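You operate a simulated robot arm through the tools that you are given. There is no shell and no other tool.

Carry out the task below with a simulated robot arm. There is one attempt and no reset: what you move stays moved.

TASK
Put things in order on the top of the grey bench. At the end: the pink pouch stands where the orange bearing carton stood; the teal clip stands where the pink pouch stood; the white air filter from the top of the grey bench stands where the teal clip stood; the orange bearing carton stands on top of the short blue film roll; whatever was shut is shut again. Leave all else as you found it, and nothing knocked over.

It is judged by the outcome, as a careful person would: the job done as asked, and still so three seconds after it is handed in. It fails if anything else is knocked over, pushed out of place, dropped, spilled or broken.

THE ROBOT
A 7-joint arm with a two-finger gripper, fixed in place. Base frame: the origin is at the foot of the arm, x ahead of it, y to its left, z up; the work surface is at about z = 0. Units: m, rad, N and s.
With the tool pointing down near the work surface it reaches from about 0.16 to 0.38 m from the base axis. Its first joint turns from -1.257 to 1.257 rad. Payload 0.6 kg.
Tool frame: the origin (TCP) lies between the finger pads and is the grasp point; the fingertips stand 0.022 m ahead of it; z points along the fingers, y is the line along which they close. The gripper opens to 0.092 m; its body begins 0.065 m behind the TCP.
Orientation is told as [roll, pitch, yaw] about the base's x, y, z axes, in that order, counted from this pose: with the fingers straight down and closing along the base's y, the tool's x points along the base's -x, its y along +y and its z along -z.

THE INTERFACE
- The arm moves only by the tool send_rows. Its argument "deltas" is a list that holds one entry, the list of rows, each a list of 7 numbers: the shift along the tool's x, y, z in units of 200 mm (1.0 is 200 mm), then the turn, a rotation vector about the tool's x, y, z in units of 180 degrees (1.0 is 180 degrees), then the gripper command, from -1 (fully open) to 1 (shut), values between in proportion. In form: [[[x, y, z, rx, ry, rz, fingers], ...]]. A call has 1 to 20 rows; each row is the pose to reach, as a shift and turn from the pose commanded when the call began, along the tool's axes at that moment. A call with a number of a shift or a turn outside -1 to 1 is refused whole. A row lasts 0.2 s, in which the tool goes at most 0.05 m and 0.15 rad; a call with a longer step from one row to the next is refused whole, and so is a gripper value outside its range. Where a pose cannot be reached the arm comes as near as it can. A force on the tool above 40 N (or 10 N above the force at the start of the call, whichever is more), or a blocked arm, ends the call early, and 0.2 s more pass. The fingers move at their own pace (about 0.0599 m/s each) and stop on an object; they squeeze with about 26 N. The grip force told is the motor's: it shows also when the fingers shut on nothing. Time passes only in rows, and 0.2 s behind the last, so rows that repeat a pose let the fingers close. The reply holds the time, the measured pose of the TCP, the force on the tool along the base axes, the opening and the grip force, in the units named above and with some noise, with the torque about the TCP (base axes, N m) and any sound that the robot's microphone picked up, and new pictures: "views" is both (left out), scene, wrist or none.
- Cameras (640 x 400 px; columns grow to the right, rows downward): "scene" is fixed at [0.0366, -0.2613, 0.4015]; the picture's right is [0.90, -0.43, 0.00], its down [-0.26, -0.54, -0.80] and it looks along [0.34, 0.72, -0.60] (base axes); focal length 214 px, centre (320, 200). "wrist" rides on the gripper at [0.071, 0.019, -0.102] in the tool frame; the picture's right is [-0.26, 0.97, 0.00], its down [-0.75, -0.20, -0.62] and it looks along [-0.60, -0.16, 0.78] (tool axes); focal length 280 px, centre (320, 200). There is no depth. A picture from a camera that has moved, and an enlarged one, comes with that camera's place and axes in the base frame and with its lens.
- zoom(camera, box): a new picture of the part [left, top, right, bottom] of that camera's present view, enlarged. The clock stands still meanwhile.
- hand_in(): hands the job in; it is judged then, once.

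Places have to be worked out from the pictures, the camera data and where the tool is seen. Open the gripper and draw the arm clear of the work before you hand the job in, unless the task says otherwise.

The tools are called after "Emit:" as a command line: name --argument value ..., lists and objects as JSON in quotes. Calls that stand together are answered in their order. send_rows: Moves the arm, as the interface text tells. Its arguments: {"type":"object","properties":{"deltas":{"type":"array"},"views":{"type":"string","enum":["both","scene","wrist","none"]}},"required":["deltas"]} The other tools are called the same way: zoom (camera, box) takes an enlarged picture of a part of a camera's view; hand_in () hands the job in.

At the start:

```text
t: 0.0
ee_pos: [0.1328, 0.1535, 0.3049]
orientation: [0.001, -0.003, -0.001]
contact_force: [0.9, -0.2, 0.8]
ft_torque: [0.01, 0.02, -0.02]
grip_width: 0.0917
grip_force: 0.0
```

scene: 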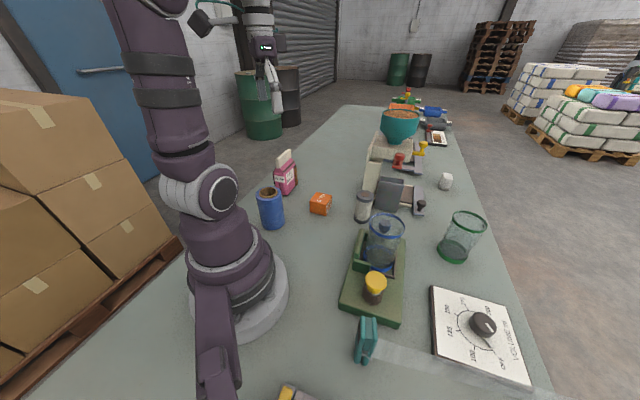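
wrist: 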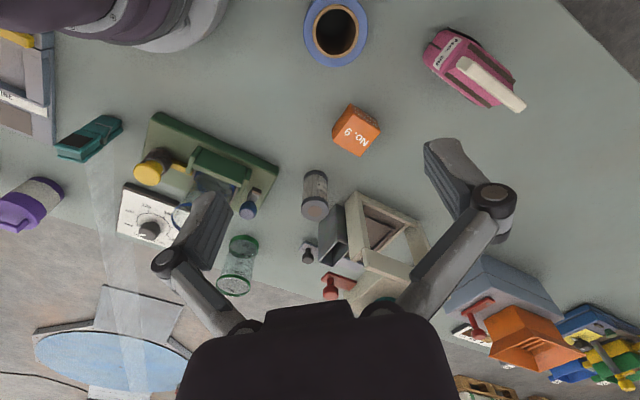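

I begin by looking closely at both views to identify the objects before moving anything.

Emit:
zoom --camera "scene" --box '[230, 140, 430, 265]'

Emit:
zoom --camera "scene" --box '[320, 200, 560, 400]'

Emit:
zoom --camera "scene" --box '[340, 80, 500, 220]'

Emit:
zoom --camera "wrist" --box '[280, 0, 540, 220]'

Emit:
zoom --camera "wrist" --box '[0, 90, 280, 300]'

Emit:
zoom --camera "wrist" --box '[240, 150, 640, 400]'

```text
3.20 times, centred on (330, 202) of scene
camera zoom: at [0.0366, -0.2613, 0.4015], right [0.9, -0.43, 0.0], down [-0.26, -0.54, -0.8], along [0.34, 0.72, -0.6], focal length 686 px, centre (288, 192)
```

zoom: 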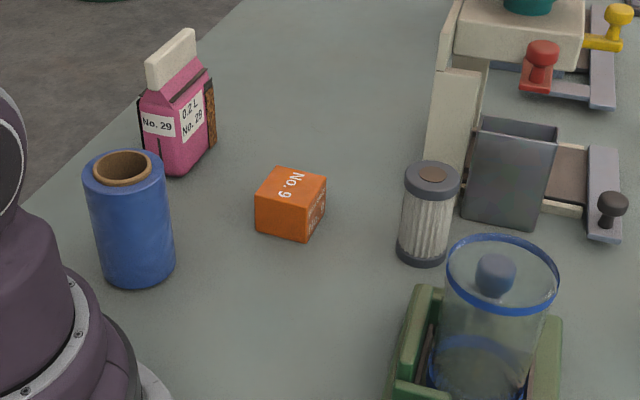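

```text
2.00 times, centred on (440, 300) of scene
camera zoom: at [0.0366, -0.2613, 0.4015], right [0.9, -0.43, 0.0], down [-0.26, -0.54, -0.8], along [0.34, 0.72, -0.6], focal length 429 px, centre (80, 0)
```

zoom: 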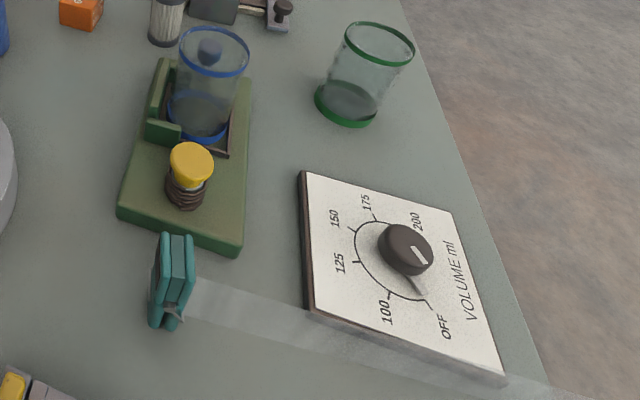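

```text
2.86 times, centred on (420, 150) of scene
camera zoom: at [0.0366, -0.2613, 0.4015], right [0.9, -0.43, 0.0], down [-0.26, -0.54, -0.8], along [0.34, 0.72, -0.6], focal length 613 px, centre (34, 343)
```

zoom: 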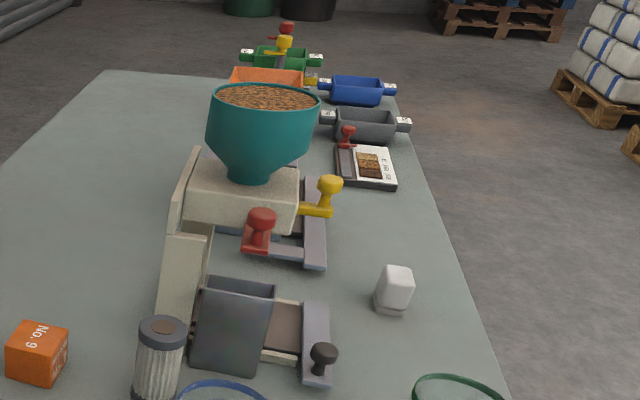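

```text
1.82 times, centred on (410, 110) of wrist
camera zoom: at [0.0613, 0.1729, 0.4083], right [0.26, 0.96, 0.0], down [0.75, -0.21, 0.63], along [0.6, -0.16, -0.78], focal length 510 px, centre (156, 364)
```

zoom: 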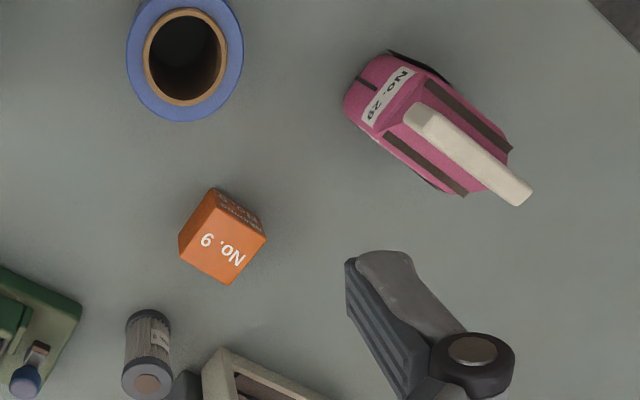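

```text
1.90 times, centred on (140, 195) of wrist
camera zoom: at [0.0613, 0.1729, 0.4083], right [0.26, 0.96, 0.0], down [0.75, -0.21, 0.63], along [0.6, -0.16, -0.78], focal length 534 px, centre (663, 210)
```

zoom: 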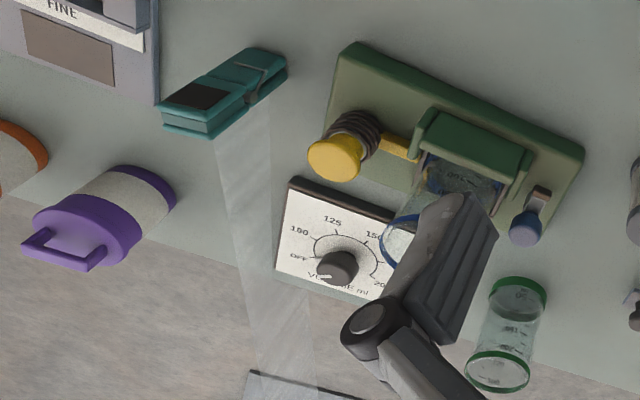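

```text
1.60 times, centred on (440, 275) of wrist
camera zoom: at [0.0613, 0.1729, 0.4083], right [0.26, 0.96, 0.0], down [0.75, -0.21, 0.63], along [0.6, -0.16, -0.78], focal length 449 px, centre (128, 80)
```

zoom: 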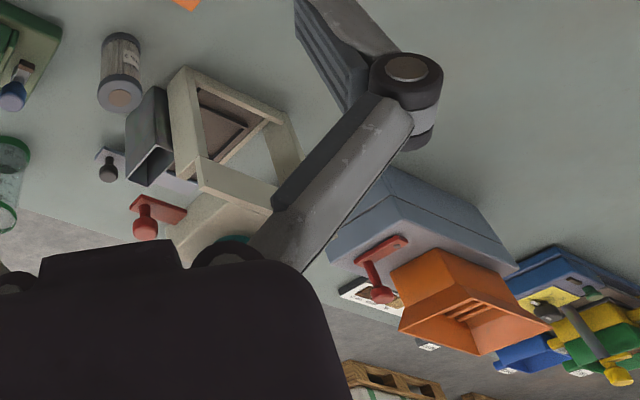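

The carton (about 0.245, 0.176), pouch, pleated filter, clip and blue roll are visible. I zoom further for labels, for a second film roll or filter, and for anything shut.

Emit:
zoom --camera "scene" --box '[340, 180, 440, 242]'

Emit:
zoom --camera "scene" --box '[330, 300, 410, 380]'

Emit:
zoom --camera "scene" --box '[380, 80, 470, 200]'

Emit:
zoom --camera "wrist" --box '[0, 0, 140, 240]'

Emit:
zoom --camera "wrist" --box '[410, 10, 540, 130]'

Emit:
zoom --camera "wrist" --box '[280, 90, 400, 270]'

```text
6.40 times, centred on (390, 211) of scene
camera zoom: at [0.0366, -0.2613, 0.4015], right [0.9, -0.43, 0.0], down [-0.26, -0.54, -0.8], along [0.34, 0.72, -0.6], focal length 1373 px, centre (-128, 130)
```

zoom: 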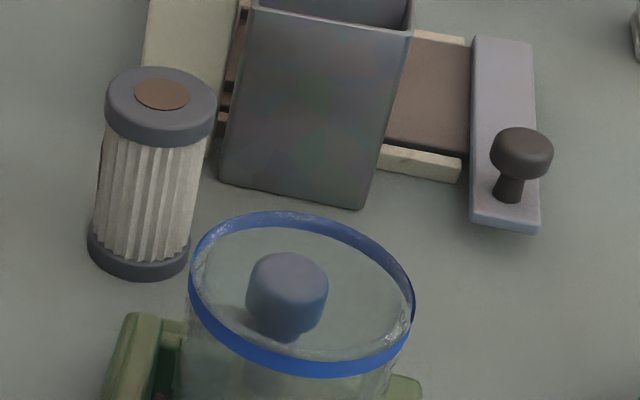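

```text
5.00 times, centred on (370, 340) of scene
camera zoom: at [0.0366, -0.2613, 0.4015], right [0.9, -0.43, 0.0], down [-0.26, -0.54, -0.8], along [0.34, 0.72, -0.6], focal length 1072 px, centre (70, -500)
```

zoom: 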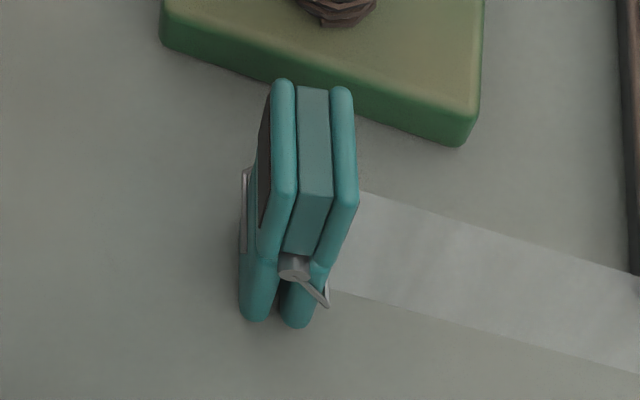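

```text
3.33 times, centred on (425, 140) of scene
camera zoom: at [0.0366, -0.2613, 0.4015], right [0.9, -0.43, 0.0], down [-0.26, -0.54, -0.8], along [0.34, 0.72, -0.6], focal length 715 px, centre (-30, 400)
```

zoom: 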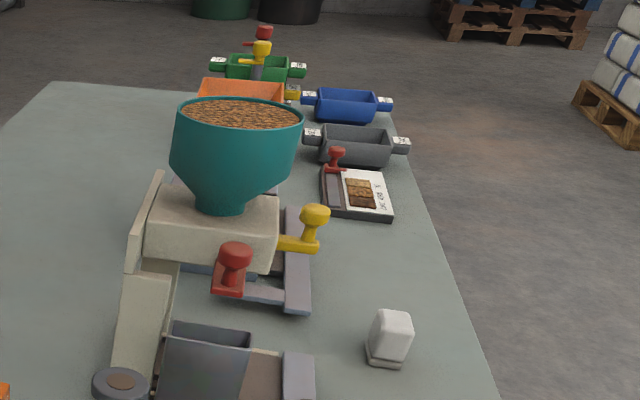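

```text
1.67 times, centred on (70, 120) of wrist
camera zoom: at [0.0613, 0.1729, 0.4083], right [0.26, 0.96, 0.0], down [0.75, -0.21, 0.63], along [0.6, -0.16, -0.78], focal length 467 px, centre (737, 333)
```

zoom: 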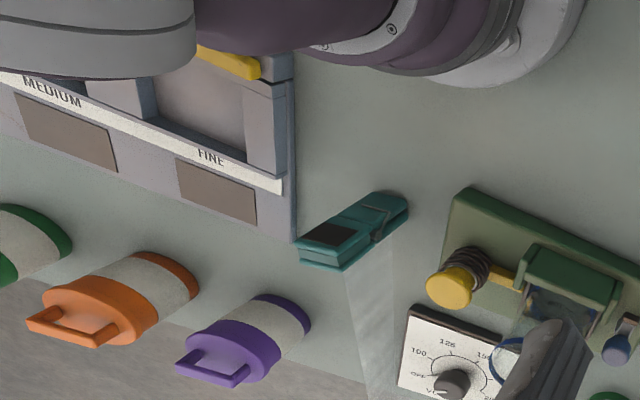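

```text
3.33 times, centred on (475, 70) of wrist
camera zoom: at [0.0613, 0.1729, 0.4083], right [0.26, 0.96, 0.0], down [0.75, -0.21, 0.63], along [0.6, -0.16, -0.78], focal length 935 px, centre (-197, 633)
```

zoom: 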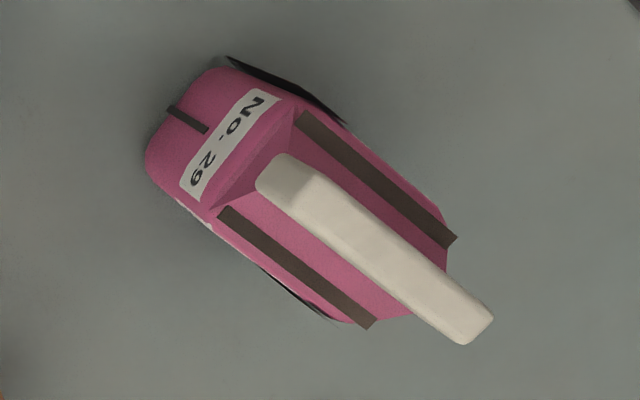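

```text
2.22 times, centred on (340, 180) of wrist
camera zoom: at [0.0613, 0.1729, 0.4083], right [0.26, 0.96, 0.0], down [0.75, -0.21, 0.63], along [0.6, -0.16, -0.78], focal length 623 px, centre (276, 244)
```

zoom: 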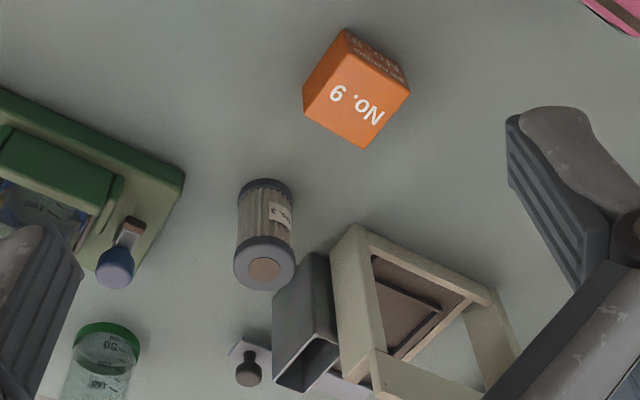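

The filter (No. 3 label, pleated) is clear. A translucent strip seems to begin at the teal clip, so I look closer at that, then swing the arm to view the right side of the bench.

Emit:
zoom --camera "scene" --box '[350, 300, 640, 400]'

Emit:
zoom --camera "wrist" --box '[0, 200, 240, 400]'

```text
2.21 times, centred on (495, 350) of scene
camera zoom: at [0.0366, -0.2613, 0.4015], right [0.9, -0.43, 0.0], down [-0.26, -0.54, -0.8], along [0.34, 0.72, -0.6], focal length 473 px, centre (-66, -131)
```

zoom: 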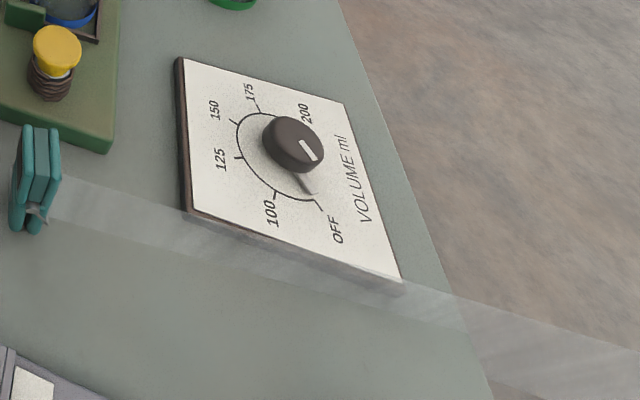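

```text
2.00 times, centred on (120, 300) of wrist
camera zoom: at [0.0613, 0.1729, 0.4083], right [0.26, 0.96, 0.0], down [0.75, -0.21, 0.63], along [0.6, -0.16, -0.78], focal length 561 px, centre (720, 0)
```

zoom: 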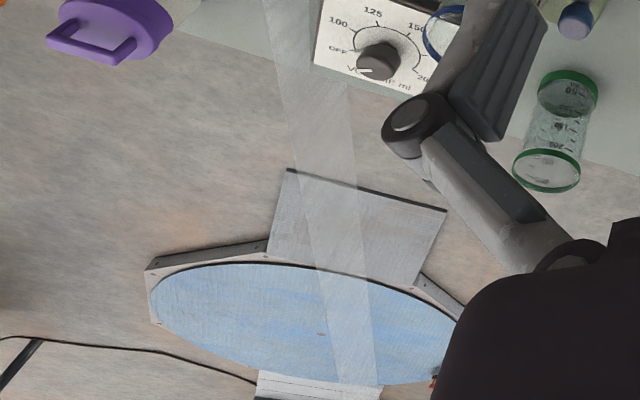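

The strip is translucent and reaches past the bench edge, so I want other viewpoints. I move the arm high across toward the centre to look at the right side.

Emit:
send_rows --deltas '[[[-0.06, -0.19, 0, 0, 0, 0, -1], [-0.12, -0.38, 0, 0, 0, 0, -1], [-0.18, -0.57, 0, 0, 0, 0, -1], [-0.235, -0.7675, 0, 0, 0, 0, -1], [-0.235, -0.7675, 0, 0, 0, 0, -1]]]'

```text
t: 1.2
ee_pos: [0.1787, -0.0004, 0.3061]
orientation: [0.003, -0.002, 0.001]
contact_force: [0.5, 0.5, 0.2]
ft_torque: [0.01, 0.0, 0.0]
grip_width: 0.0921
grip_force: 0.0
camera wrist: at [0.1079, 0.0188, 0.4089], right [0.26, 0.97, 0.0], down [0.75, -0.2, 0.63], along [0.6, -0.16, -0.78], focal length 280 px, centre (320, 200)
```

scene: 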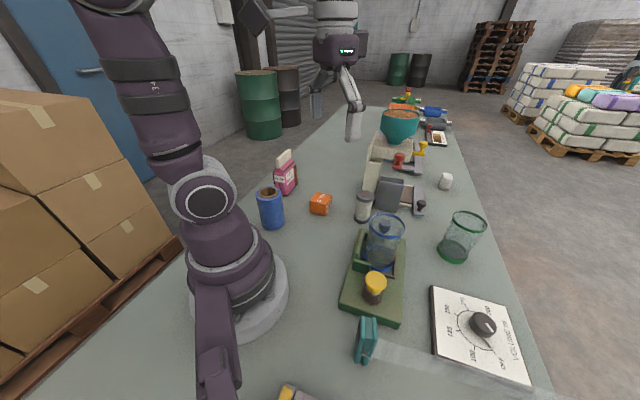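
wrist: 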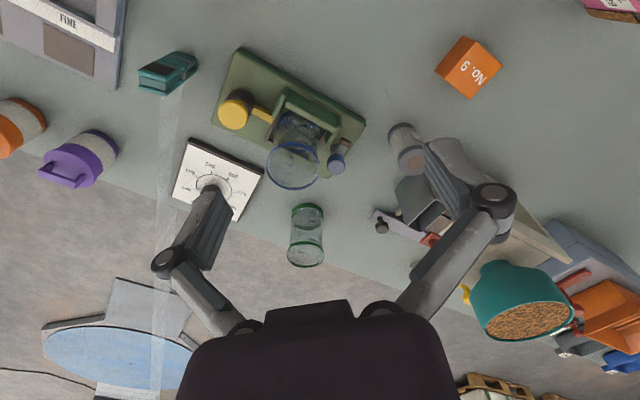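

The strip again starts at the clip. I continue to the right side to look down on the clip and the items there.

Emit:
send_rows --deltas '[[[0.02, -0.2, 0, 0, 0, 0, -1], [0.05, -0.4, 0, 0, 0, 0, -1], [0.08, -0.6, 0, 0, 0, 0, -1], [0.1, -0.75, 0, 0, 0, 0, -1], [0.1, -0.75, 0, 0, 0, 0, -1]]]'

```text
t: 2.4
ee_pos: [0.1599, -0.1504, 0.3058]
orientation: [0.003, -0.001, -0.003]
contact_force: [-0.8, -0.3, 0.2]
ft_torque: [0.01, -0.04, 0.0]
grip_width: 0.0921
grip_force: 0.1
camera wrist: at [0.0887, -0.1312, 0.4081], right [0.26, 0.96, 0.0], down [0.75, -0.21, 0.63], along [0.6, -0.16, -0.78], focal length 280 px, centre (320, 200)
```

scene: 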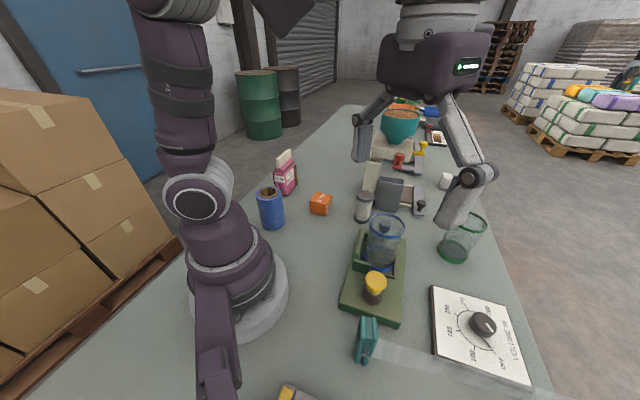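
wrist: 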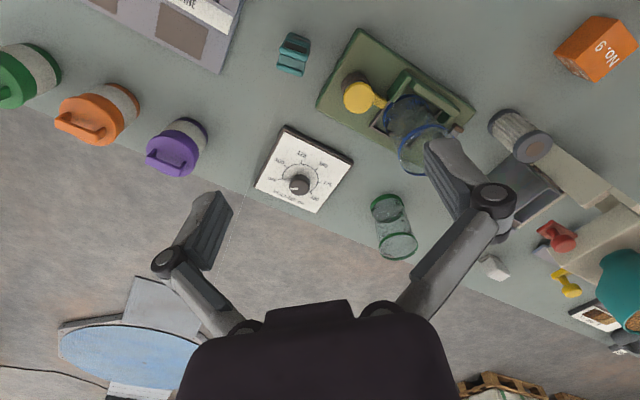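

From here the strip has become a thin line, so it is a planar sheet seen edge-on. I zoom to see where it lies relative to the clip.

Emit:
zoom --camera "wrist" --box '[180, 0, 380, 240]'

Emit:
zoom --camera "wrist" --box '[260, 20, 330, 90]'

Emit:
zoom --camera "wrist" --box '[0, 0, 260, 200]'

Emit:
zoom --camera "wrist" --box '[40, 200, 260, 400]'

Emit:
zoom --camera "wrist" --box '[320, 0, 640, 280]'

```text
1.67 times, centred on (280, 120) of wrist
camera zoom: at [0.0887, -0.1312, 0.4081], right [0.26, 0.96, 0.0], down [0.75, -0.21, 0.63], along [0.6, -0.16, -0.78], focal length 467 px, centre (387, 333)
```

zoom: 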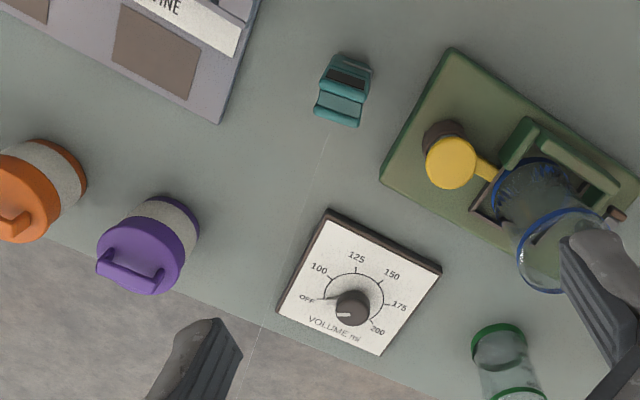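

```text
5.71 times, centred on (295, 55) of wrist
camera zoom: at [0.0887, -0.1312, 0.4081], right [0.26, 0.96, 0.0], down [0.75, -0.21, 0.63], along [0.6, -0.16, -0.78], focal length 1602 px, centre (463, 1029)
```

zoom: 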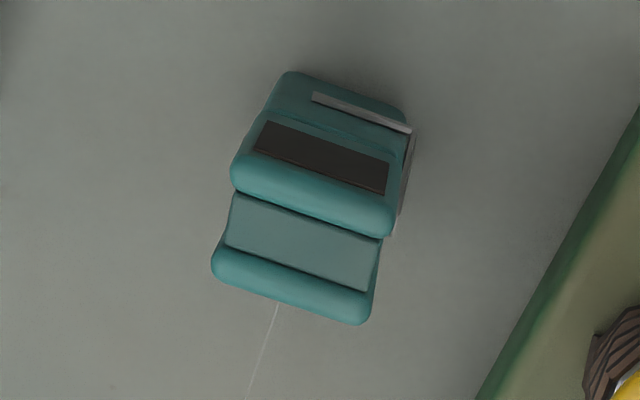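

```text
2.00 times, centred on (130, 100) of wrist
camera zoom: at [0.0887, -0.1312, 0.4081], right [0.26, 0.96, 0.0], down [0.75, -0.21, 0.63], along [0.6, -0.16, -0.78], focal length 561 px, centre (700, 400)
```

zoom: 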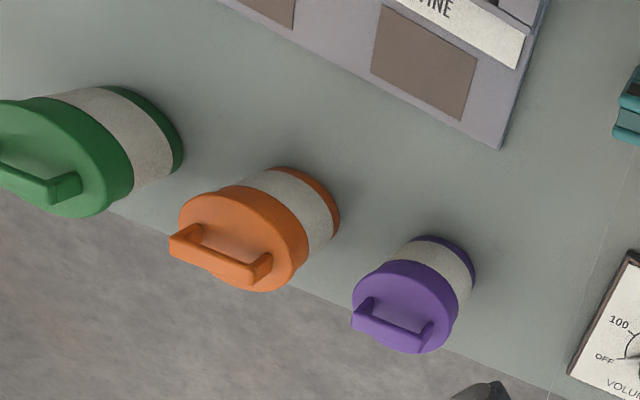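

```text
2.00 times, centred on (150, 300) of wrist
camera zoom: at [0.0887, -0.1312, 0.4081], right [0.26, 0.96, 0.0], down [0.75, -0.21, 0.63], along [0.6, -0.16, -0.78], focal length 561 px, centre (660, 0)
```

zoom: 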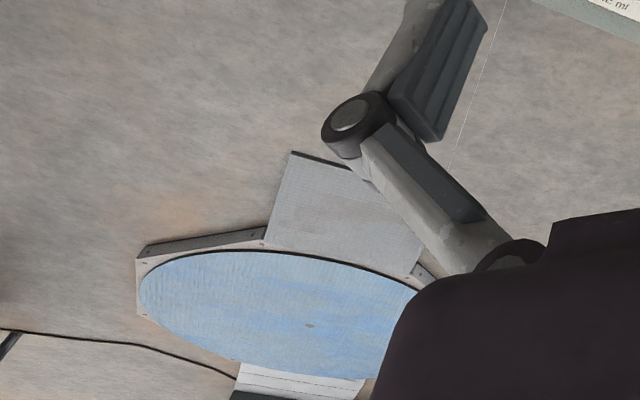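

```text
1.43 times, centred on (480, 140) of wrist
camera zoom: at [0.0887, -0.1312, 0.4081], right [0.26, 0.96, 0.0], down [0.75, -0.21, 0.63], along [0.6, -0.16, -0.78], focal length 401 px, centre (91, 286)
```

zoom: 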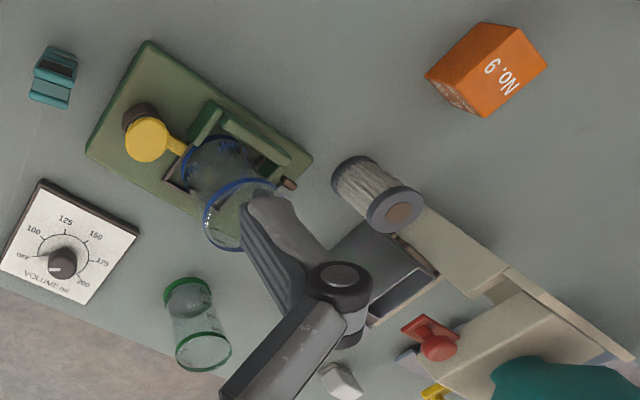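

The strip is a very thin vertical sheet running from the clip outward; I'll watch how it behaves when the clip lifts. Next I yaw the tool to the right to see whether another blue roll or filter stands on that side.

Emit:
send_rows --deltas '[[[0.02, -0.02, 0, 0, 0, 0.045, -1], [0.04, -0.04, 0, 0, 0, 0.09, -1], [0.06, -0.06, 0, 0, 0, 0.135, -1], [0.08, -0.08, 0, 0, 0, 0.18, -1], [0.1, -0.1, 0, 0, 0, 0.225, -1], [0.12, -0.12, 0, 0, 0, 0.27, -1], [0.14, -0.14, 0, 0, 0, 0.315, -1], [0.15, -0.15, 0, 0, 0, 0.36, -1], [0.15, -0.15, 0, 0, 0, 0.4, -1], [0.15, -0.15, 0, 0, 0, 0.4, -1]]]'

```text
t: 4.6
ee_pos: [0.1289, -0.1793, 0.3049]
orientation: [0.002, -0.001, -1.257]
contact_force: [0.1, 0.8, 0.0]
ft_torque: [0.02, 0.03, -0.01]
grip_width: 0.0922
grip_force: 0.1
camera wrist: at [0.1258, -0.1067, 0.408], right [1.0, 0.05, 0.0], down [0.04, -0.78, 0.62], along [0.03, -0.62, -0.78], focal length 280 px, centre (320, 200)
```

scene: 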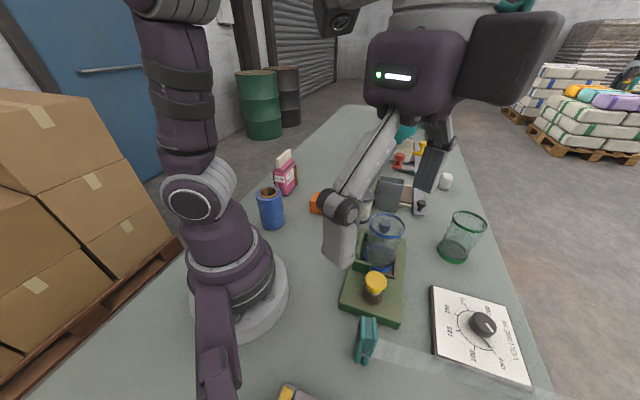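
wrist: 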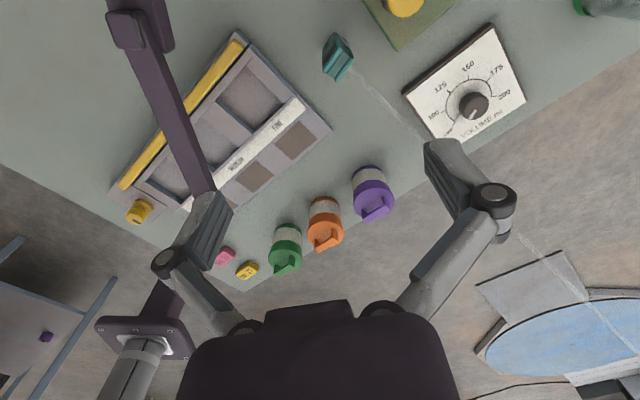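

No other blue roll or air filter is on the right, so the blue roll at about (0.105, 0.178) is the target. I swing back left at the same height, turning the tool back to yaw 0.

Emit:
send_rows --deltas '[[[0.075, 0.061, 0, 0, 0, -0.04, -1], [0.15, 0.122, 0, 0, 0, -0.08, -1], [0.224, 0.183, 0, 0, 0, -0.12, -1], [0.3, 0.244, 0, 0, 0, -0.16, -1], [0.374, 0.305, 0, 0, 0, -0.2, -1], [0.449, 0.367, 0, 0, 0, -0.24, -1], [0.524, 0.428, 0, 0, 0, -0.28, -1], [0.598, 0.489, 0, 0, 0, -0.32, -1], [0.673, 0.55, 0, 0, 0, -0.36, -1], [0.748, 0.611, 0, 0, 0, -0.4, -1], [0.748, 0.611, 0, 0, 0, -0.4, -1]]]' --views "none"

```text
t: 7.0
ee_pos: [0.1988, 0.0001, 0.3058]
orientation: [0.001, -0.003, 0.003]
contact_force: [-0.3, 0.2, -0.1]
ft_torque: [-0.02, 0.05, -0.03]
grip_width: 0.0921
grip_force: 0.0
```

Now at (0.199, 0.000, 0.306). I go over the carton at a hover of about z = 0.20 for a close look at its edges.

Emit:
send_rows --deltas '[[[-0.04, 0.15, 0, 0, 0, 0, -1], [-0.08, 0.32, 0, 0, 0, 0, -1], [-0.12, 0.5, 0, 0, 0, 0, -1], [-0.16, 0.68, 0.05, 0, 0, 0, -1], [-0.2, 0.82, 0.2, 0, 0, 0, -1], [-0.23, 0.88, 0.4, 0, 0, 0, -1], [-0.23, 0.88, 0.525, 0, 0, 0, -1], [-0.23, 0.88, 0.525, 0, 0, 0, -1]]]'

```text
t: 8.8
ee_pos: [0.2456, 0.1769, 0.2001]
orientation: [0.001, -0.001, 0.001]
contact_force: [0.0, 0.3, -0.8]
ft_torque: [0.0, 0.01, -0.01]
grip_width: 0.092
grip_force: 0.0
camera wrist: at [0.1746, 0.1963, 0.3037], right [0.26, 0.96, 0.0], down [0.75, -0.21, 0.63], along [0.6, -0.16, -0.78], focal length 280 px, centre (320, 200)
```

scene: 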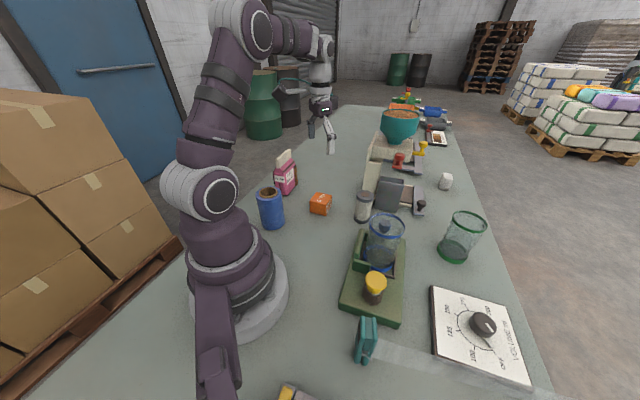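
wrist: 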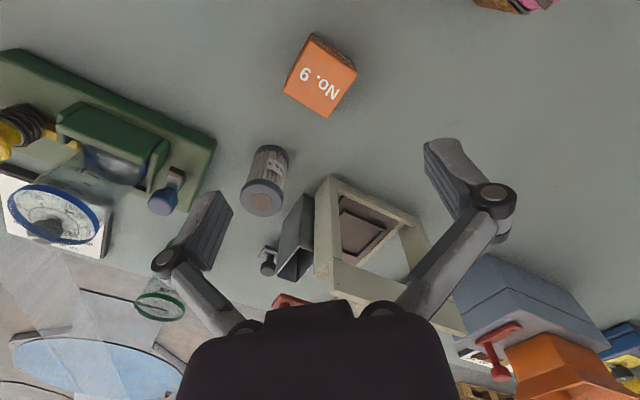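

The gripper hovers over the carton. I zoom in on the carton to get its corners and turn.

Emit:
zoom --camera "wrist" --box '[260, 20, 380, 130]'

Emit:
zoom --camera "wrist" --box '[220, 130, 320, 230]'

```text
3.64 times, centred on (320, 75) of wrist
camera zoom: at [0.1746, 0.1963, 0.3037], right [0.26, 0.96, 0.0], down [0.75, -0.21, 0.63], along [0.6, -0.16, -0.78], focal length 1020 px, centre (320, 654)
```

zoom: 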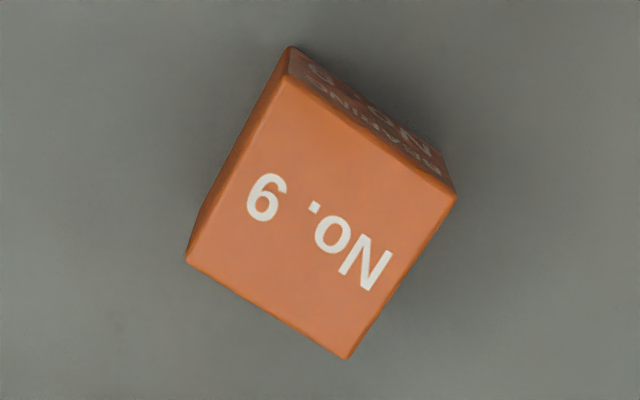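

```text
4.00 times, centred on (270, 180) of wrist
camera zoom: at [0.1746, 0.1963, 0.3037], right [0.26, 0.96, 0.0], down [0.75, -0.21, 0.63], along [0.6, -0.16, -0.78], focal length 1122 px, centre (520, 280)
```

zoom: 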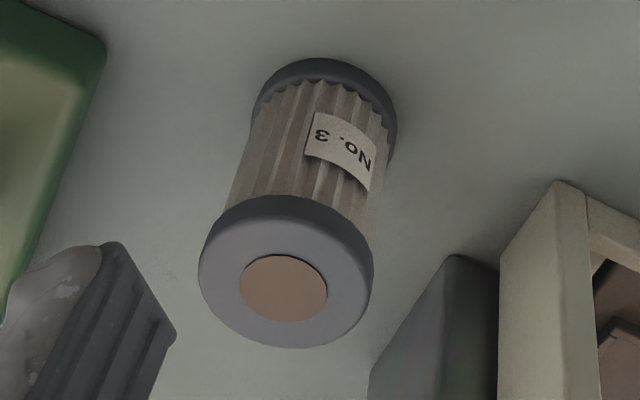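

Carton corners give centre about (0.246, 0.178), sides about 0.047, edges at about 43° and −47.5°. I rotate the tool to yaw +42.5° and come down to a hover just above.

Emit:
send_rows --deltas '[[[0, 0.002, 0.08, 0, 0, -0.0472, -1], [0, 0.004, 0.16, 0, 0, -0.0944, -1], [0, 0.0055, 0.24, 0, 0, -0.1416, -1], [-0.002, 0.0055, 0.32, 0, 0, -0.1888, -1], [-0.002, 0.0055, 0.4, 0, 0, -0.236, -1], [-0.002, 0.0055, 0.45, 0, 0, -0.236, -1], [-0.002, 0.0055, 0.45, 0, 0, -0.236, -1]]]'

```text
t: 10.4
ee_pos: [0.2466, 0.1777, 0.1101]
orientation: [-0.001, -0.002, 0.742]
contact_force: [0.6, -0.1, -0.1]
ft_torque: [0.01, 0.03, 0.02]
grip_width: 0.092
grip_force: 0.0
camera wrist: at [0.1805, 0.1435, 0.2134], right [-0.46, 0.89, 0.0], down [0.69, 0.36, 0.63], along [0.56, 0.29, -0.78], focal length 280 px, centre (320, 200)
```

scene: 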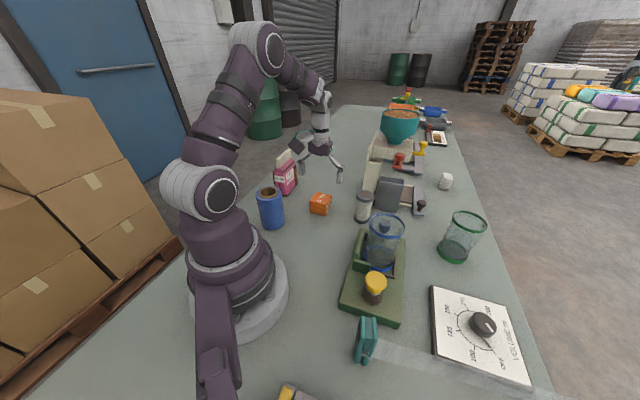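
wrist: 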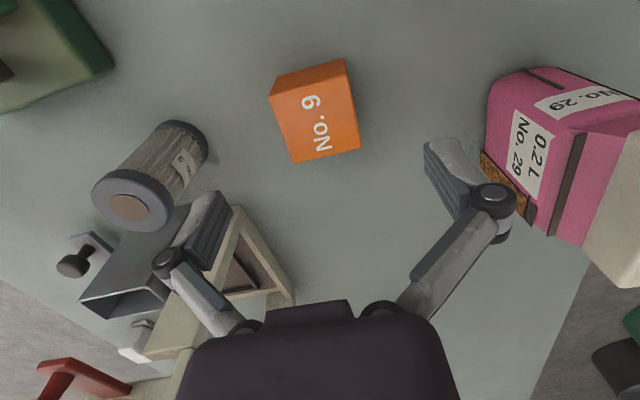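

The carton sits between the fingers and the pouch and filter look clear of the descent. I zoom once to check centring before going down.

Emit:
zoom --camera "wrist" --box '[250, 40, 390, 180]'

```text
2.86 times, centred on (320, 110) of wrist
camera zoom: at [0.1805, 0.1435, 0.2134], right [-0.46, 0.89, 0.0], down [0.69, 0.36, 0.63], along [0.56, 0.29, -0.78], focal length 801 px, centre (320, 457)
```

zoom: 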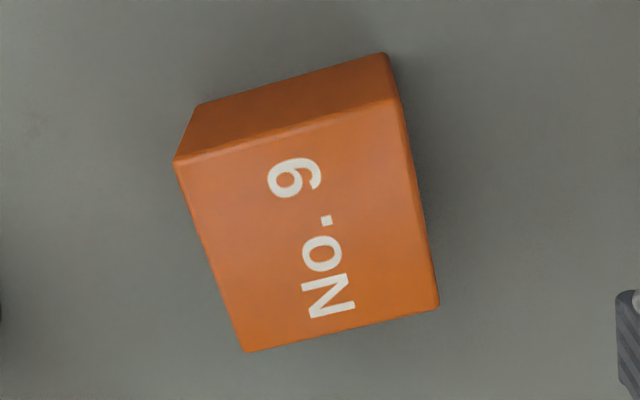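

Centring is within about 1 mm and the yaw matches. I descend to TCP z ≈ 0.030 with fingers partly closed to 0.069, then grip.

Emit:
send_rows --deltas '[[[0, -0.003, 0.1, 0, 0, 0, -0.5], [0, -0.003, 0.2, 0, 0, 0, -0.5], [0, -0.003, 0.3, 0, 0, 0, -0.5], [0, -0.003, 0.37, 0, 0, 0, -0.5], [0, -0.003, 0.4, 0, 0, 0, -0.5], [0, -0.003, 0.4, 0, 0, 0, -0.5]]]'

```text
t: 11.8
ee_pos: [0.246, 0.1783, 0.0302]
orientation: [-0.001, -0.002, 0.74]
contact_force: [0.0, 0.5, -1.1]
ft_torque: [0.01, 0.0, 0.01]
grip_width: 0.069
grip_force: 0.0
camera wrist: at [0.1809, 0.1435, 0.1336], right [-0.46, 0.89, 0.0], down [0.69, 0.36, 0.63], along [0.56, 0.29, -0.78], focal length 280 px, centre (320, 200)
```

scene: 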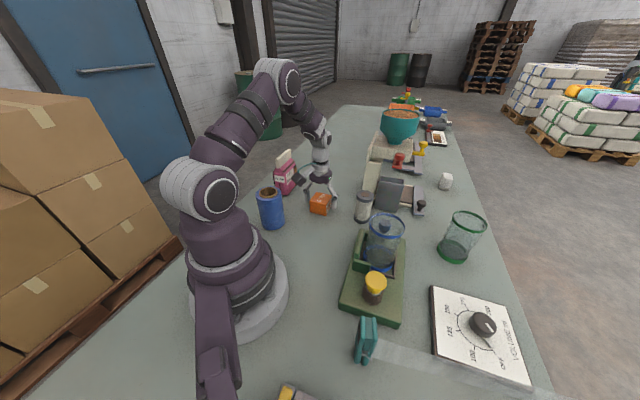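
wrist: 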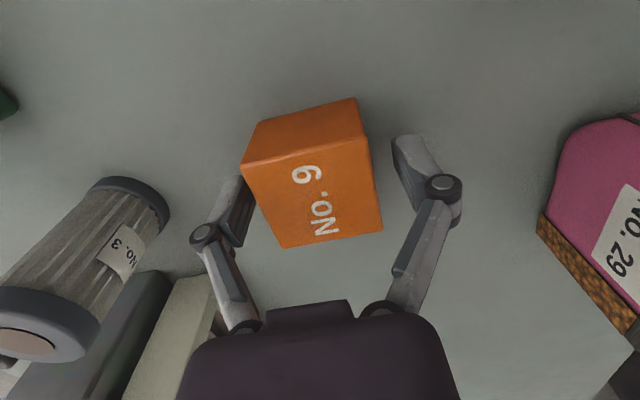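

The carton is between the fingers, slightly nearer the left one. I close the grip and hold.

Emit:
send_rows --deltas '[[[0, 0, 0, 0, 0, 0, 1], [0, 0, 0, 0, 0, 0, 1], [0, 0, 0, 0, 0, 0, 1], [0, 0, 0, 0, 0, 0, 1]]]' --views "wrist"

```text
t: 12.8
ee_pos: [0.2475, 0.1771, 0.0309]
orientation: [-0.001, -0.001, 0.742]
contact_force: [0.1, -0.6, 3.1]
ft_torque: [-0.08, -0.08, -0.02]
grip_width: 0.0494
grip_force: 26.2
camera wrist: at [0.181, 0.1435, 0.1338], right [-0.46, 0.89, 0.0], down [0.69, 0.36, 0.63], along [0.56, 0.29, -0.78], focal length 280 px, centre (320, 200)
```

wrist: 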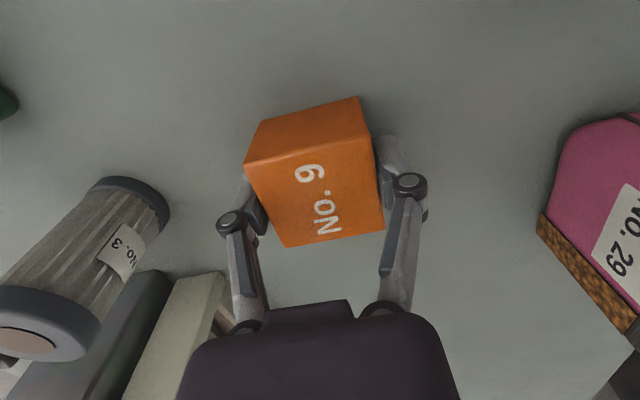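

Held at 0.049 with 26 N. I lift straight up to about z = 0.20.

Emit:
send_rows --deltas '[[[0, 0, -0.05, 0, 0, 0, 1], [0, 0, -0.2, 0, 0, 0, 1], [0, 0, -0.4, 0, 0, 0, 1], [0, 0, -0.6, 0, 0, 0, 1], [0, 0, -0.8, 0, 0, 0, 1], [0, 0, -0.9, 0, 0, 0, 1], [0, 0, -0.9, 0, 0, 0, 1]]]'

```text
t: 14.4
ee_pos: [0.246, 0.1772, 0.2124]
orientation: [0.002, -0.003, 0.742]
contact_force: [0.0, 0.1, 0.4]
ft_torque: [0.0, 0.01, 0.0]
grip_width: 0.0
grip_force: 26.4
camera wrist: at [0.181, 0.1433, 0.315], right [-0.46, 0.89, 0.0], down [0.69, 0.36, 0.63], along [0.56, 0.29, -0.78], focal length 280 px, centre (320, 200)
```

scene: 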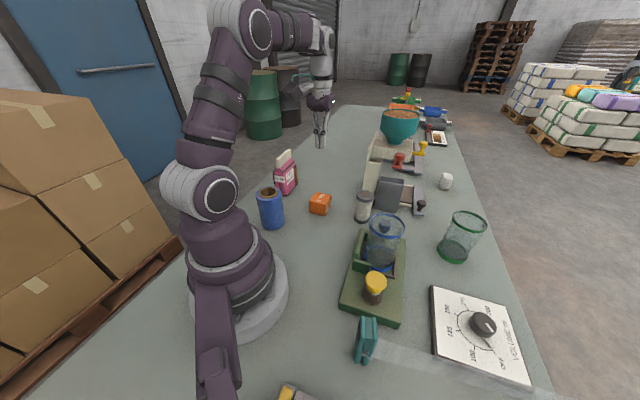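
wrist: 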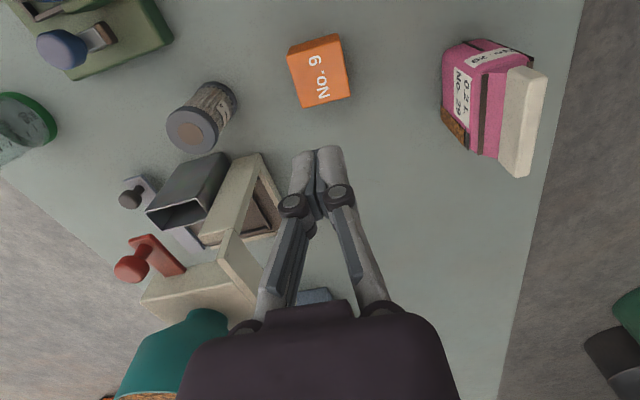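

The grip slipped: the carton still stands at its place and the fingers are shut on nothing. I zoom in to see the carton's state and the finger pads before retrying.

Emit:
zoom --camera "wrist" --box '[240, 20, 400, 220]'

Emit:
zoom --camera "scene" --box '[290, 180, 350, 230]'

Emit:
zoom --camera "scene" --box '[280, 80, 360, 170]'

```text
2.00 times, centred on (320, 120) of wrist
camera zoom: at [0.181, 0.1433, 0.315], right [-0.46, 0.89, 0.0], down [0.69, 0.36, 0.63], along [0.56, 0.29, -0.78], focal length 561 px, centre (320, 360)
```

zoom: 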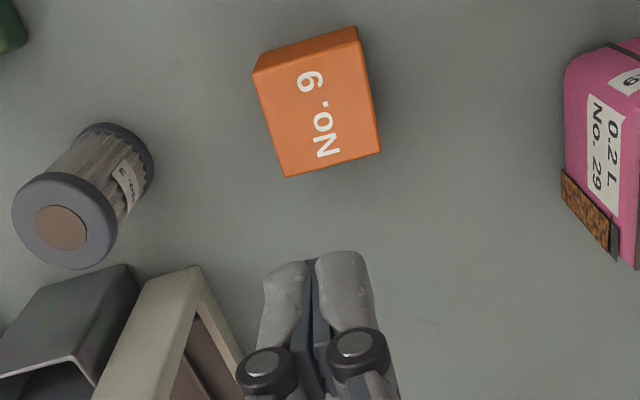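

```text
8.00 times, centred on (320, 205) of scene
camera zoom: at [0.0366, -0.2613, 0.4015], right [0.9, -0.43, 0.0], down [-0.26, -0.54, -0.8], along [0.34, 0.72, -0.6], focal length 1716 px, centre (320, 160)
```

zoom: 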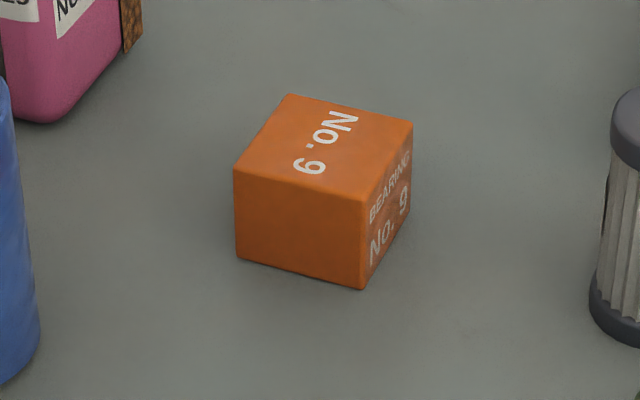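

```text
4.44 times, centred on (320, 125) of scene
camera zoom: at [0.0366, -0.2613, 0.4015], right [0.9, -0.43, 0.0], down [-0.26, -0.54, -0.8], along [0.34, 0.72, -0.6], focal length 953 px, centre (320, 533)
```

zoom: 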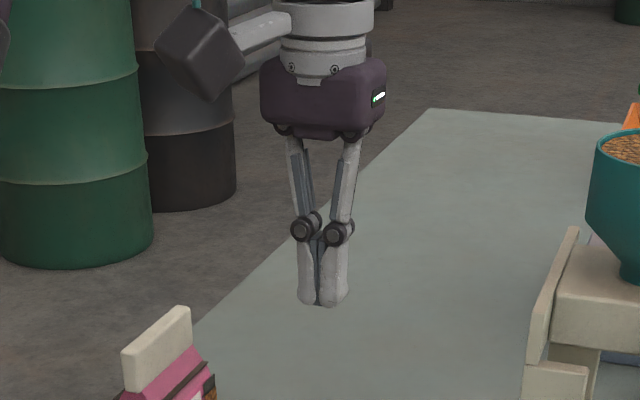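

The carton is upright and unmoved at about (0.247, 0.177); it must be heavy or slick. I retry gripping lower (TCP z ≈ 0.023) and will lift very slowly while reading the forces.

Emit:
send_rows --deltas '[[[0, 0, 0, 0, 0, 0, -0.5], [0, 0, 0, 0, 0, 0, -0.5], [0, 0, 0.2, 0, 0, 0, -0.5], [0, 0, 0.4, 0, 0, 0, -0.5], [0, 0, 0.6, 0, 0, 0, -0.5], [0, 0, 0.75, 0, 0, 0, -0.5], [0, 0, 0.85, 0, 0, 0, -0.5], [0, 0, 0.91, 0, 0, 0, -0.5], [0, 0, 0.945, 0, 0, 0, -0.5], [0, 0, 0.945, 0, 0, 0, -0.5]]]' --views "wrist"

```text
t: 16.6
ee_pos: [0.2467, 0.1785, 0.021]
orientation: [0.001, -0.002, 0.742]
contact_force: [-0.5, -0.4, 0.3]
ft_torque: [0.0, 0.02, 0.01]
grip_width: 0.069
grip_force: 0.0
camera wrist: at [0.1808, 0.144, 0.1238], right [-0.46, 0.89, 0.0], down [0.69, 0.36, 0.63], along [0.56, 0.29, -0.78], focal length 280 px, centre (320, 200)
```

wrist: 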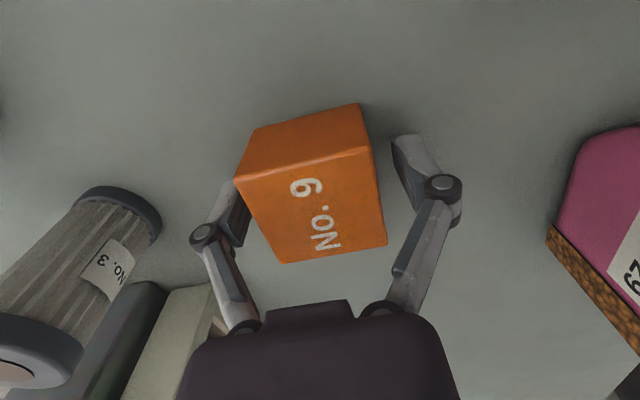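

No contact with the bench and the carton is between the fingers. I close, wait, then raise by a few millimetres very slowly.

Emit:
send_rows --deltas '[[[0, 0, 0, 0, 0, 0, 1], [0, 0, 0, 0, 0, 0, 1], [0, 0, 0, 0, 0, 0, 1], [0, 0, 0, 0, 0, 0, 1], [0, 0, -0.01, 0, 0, 0, 1], [0, 0, -0.02, 0, 0, 0, 1], [0, 0, -0.03, 0, 0, 0, 1], [0, 0, -0.04, 0, 0, 0, 1], [0, 0, -0.05, 0, 0, 0, 1], [0, 0, -0.06, 0, 0, 0, 1]]]'

```text
t: 18.8
ee_pos: [0.2459, 0.1776, 0.0346]
orientation: [-0.001, -0.001, 0.742]
contact_force: [1.0, 1.2, -0.5]
ft_torque: [0.01, -0.01, 0.01]
grip_width: 0.0496
grip_force: 26.2
camera wrist: at [0.1808, 0.1437, 0.1365], right [-0.46, 0.89, 0.0], down [0.69, 0.36, 0.63], along [0.56, 0.29, -0.78], focal length 280 px, centre (320, 200)
```

scene: 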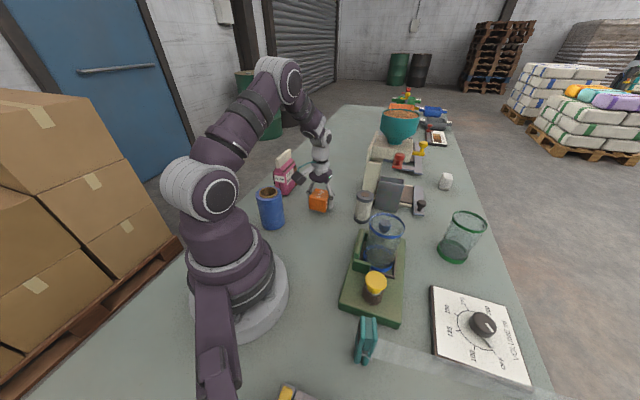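
wrist: 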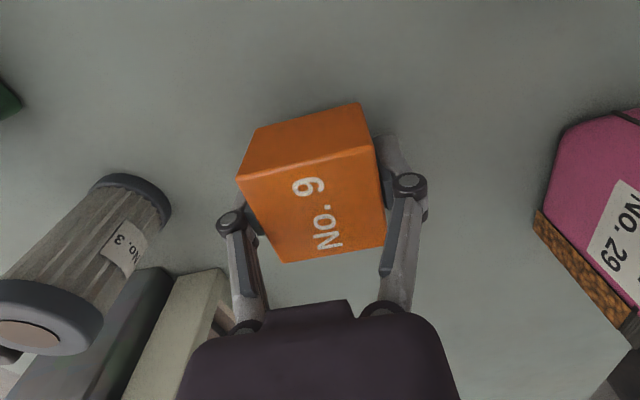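

The carton moved up with the fingers this time. I lift on gently and check that it doesn't slide.

Emit:
send_rows --deltas '[[[0, 0, -0.02, 0, 0, 0, 1], [0, 0, -0.05, 0, 0, 0, 1], [0, 0, -0.09, 0, 0, 0, 1], [0, 0, -0.13, 0, 0, 0, 1], [0, 0, -0.17, 0, 0, 0, 1], [0, 0, -0.2, 0, 0, 0, 1], [0, 0, -0.22, 0, 0, 0, 1]]]' --views "wrist"

```text
t: 20.4
ee_pos: [0.2469, 0.1775, 0.0782]
orientation: [0.0, -0.001, 0.74]
contact_force: [0.4, 0.1, -1.1]
ft_torque: [0.04, -0.01, 0.0]
grip_width: 0.0494
grip_force: 26.0
camera wrist: at [0.1808, 0.1436, 0.1806], right [-0.46, 0.89, 0.0], down [0.69, 0.36, 0.63], along [0.56, 0.29, -0.78], focal length 280 px, centre (320, 200)
```

wrist: 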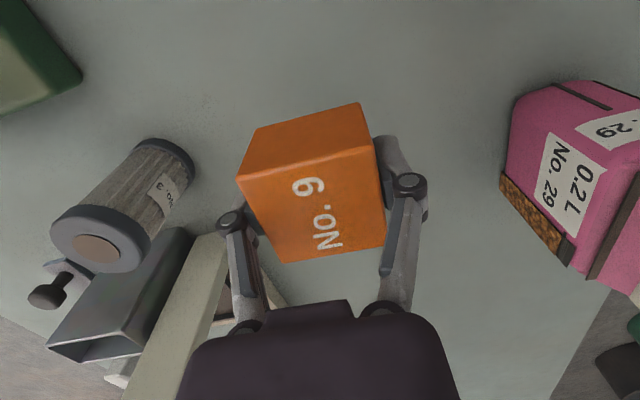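

It holds firmly with no slide. I raise it to about z = 0.2 gently, and look at the roll from both cameras for an exact centre and height.

Emit:
send_rows --deltas '[[[0, 0, -0.04, 0, 0, 0, 1], [0, 0, -0.1, 0, 0, 0, 1], [0, 0, -0.18, 0, 0, 0, 1], [0, 0, -0.26, 0, 0, 0, 1], [0, 0, -0.34, 0, 0, 0, 1], [0, 0, -0.42, 0, 0, 0, 1], [0, 0, -0.5, 0, 0, 0, 1], [0, 0, -0.57, 0, 0, 0, 1], [0, 0, -0.62, 0, 0, 0, 1], [0, 0, -0.63, 0, 0, 0, 1]]]' --views "wrist"

Emit:
zoom --camera "scene" --box '[235, 175, 315, 240]'

```text
t: 22.6
ee_pos: [0.246, 0.1773, 0.2037]
orientation: [0.0, -0.004, 0.742]
contact_force: [0.6, -0.5, -1.6]
ft_torque: [-0.01, 0.0, 0.05]
grip_width: 0.0492
grip_force: 26.0
camera wrist: at [0.1809, 0.1432, 0.3064], right [-0.46, 0.89, 0.0], down [0.69, 0.36, 0.63], along [0.56, 0.29, -0.78], focal length 280 px, centre (320, 200)
```

wrist: 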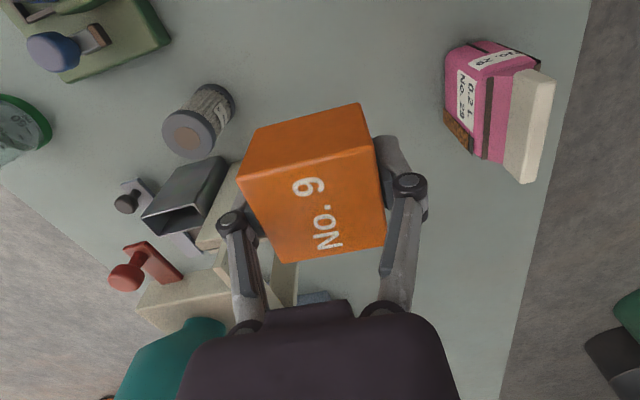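

```text
6.15 times, centred on (275, 208) of scene
camera zoom: at [0.0366, -0.2612, 0.4015], right [0.9, -0.43, 0.0], down [-0.26, -0.54, -0.8], along [0.34, 0.72, -0.6], focal length 1320 px, centre (597, 154)
```

zoom: 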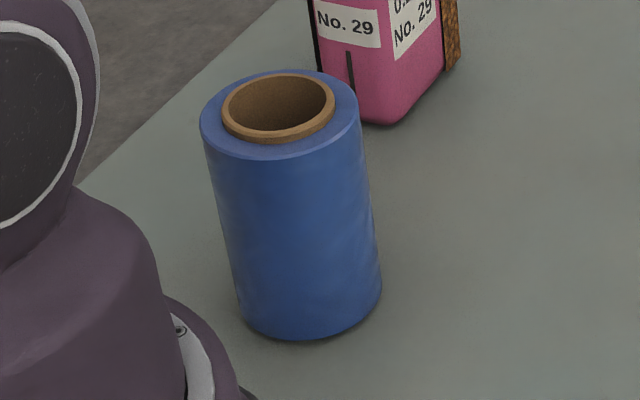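

The roll's cardboard core protrudes slightly; I put its centre at (0.105, 0.1795) and its top at z ≈ 0.103. I carry the carton over it at the present height, gently.

Emit:
send_rows --deltas '[[[0.03, 0.028, 0, 0, 0, 0, 1], [0.09, 0.086, 0, 0, 0, 0, 1], [0.16, 0.152, 0, 0, 0, 0, 1], [0.23, 0.219, 0, 0, 0, 0, 1], [0.3, 0.285, 0, 0, 0, 0, 1], [0.37, 0.352, 0, 0, 0, 0, 1], [0.43, 0.409, 0, 0, 0, 0, 1], [0.48, 0.457, 0, 0, 0, 0, 1], [0.505, 0.48, 0, 0, 0, 0, 1], [0.511, 0.486, 0, 0, 0, 0, 1], [0.511, 0.486, 0, 0, 0, 0, 1]]]'

Emit:
zoom --camera "scene" --box '[225, 120, 325, 240]'

```text
t: 25.0
ee_pos: [0.1052, 0.1799, 0.2031]
orientation: [0.0, -0.001, 0.744]
contact_force: [-0.7, -0.6, -1.1]
ft_torque: [-0.03, 0.01, 0.01]
grip_width: 0.0492
grip_force: 25.7
camera wrist: at [0.04, 0.1462, 0.3063], right [-0.46, 0.89, 0.0], down [0.69, 0.36, 0.63], along [0.56, 0.29, -0.78], focal length 280 px, centre (320, 200)
```

scene: 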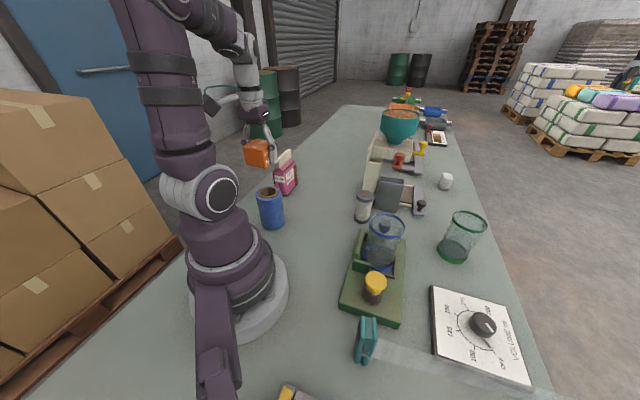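
wrist: 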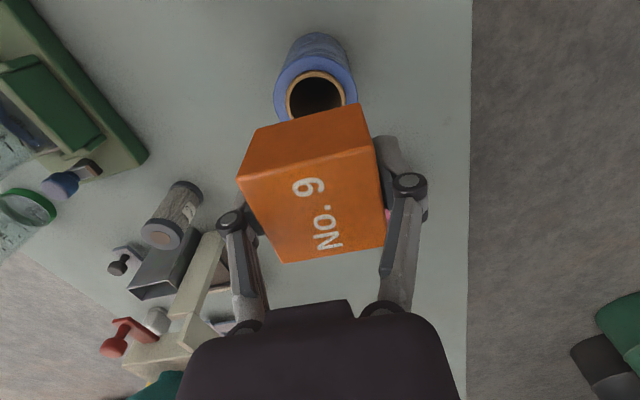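

```text
3.33 times, centred on (275, 180) of scene
camera zoom: at [0.0366, -0.2612, 0.4015], right [0.9, -0.43, 0.0], down [-0.26, -0.54, -0.8], along [0.34, 0.72, -0.6], focal length 715 px, centre (470, 267)
```

zoom: 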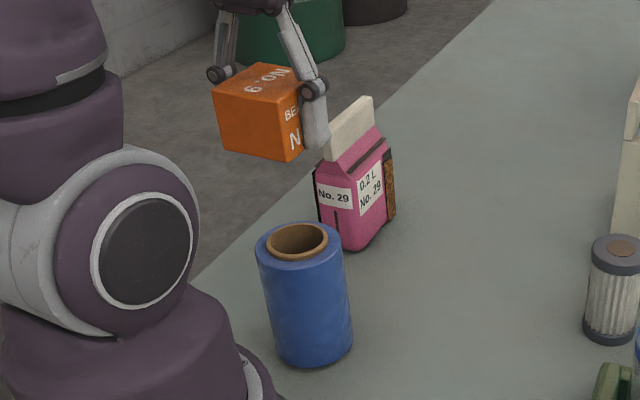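

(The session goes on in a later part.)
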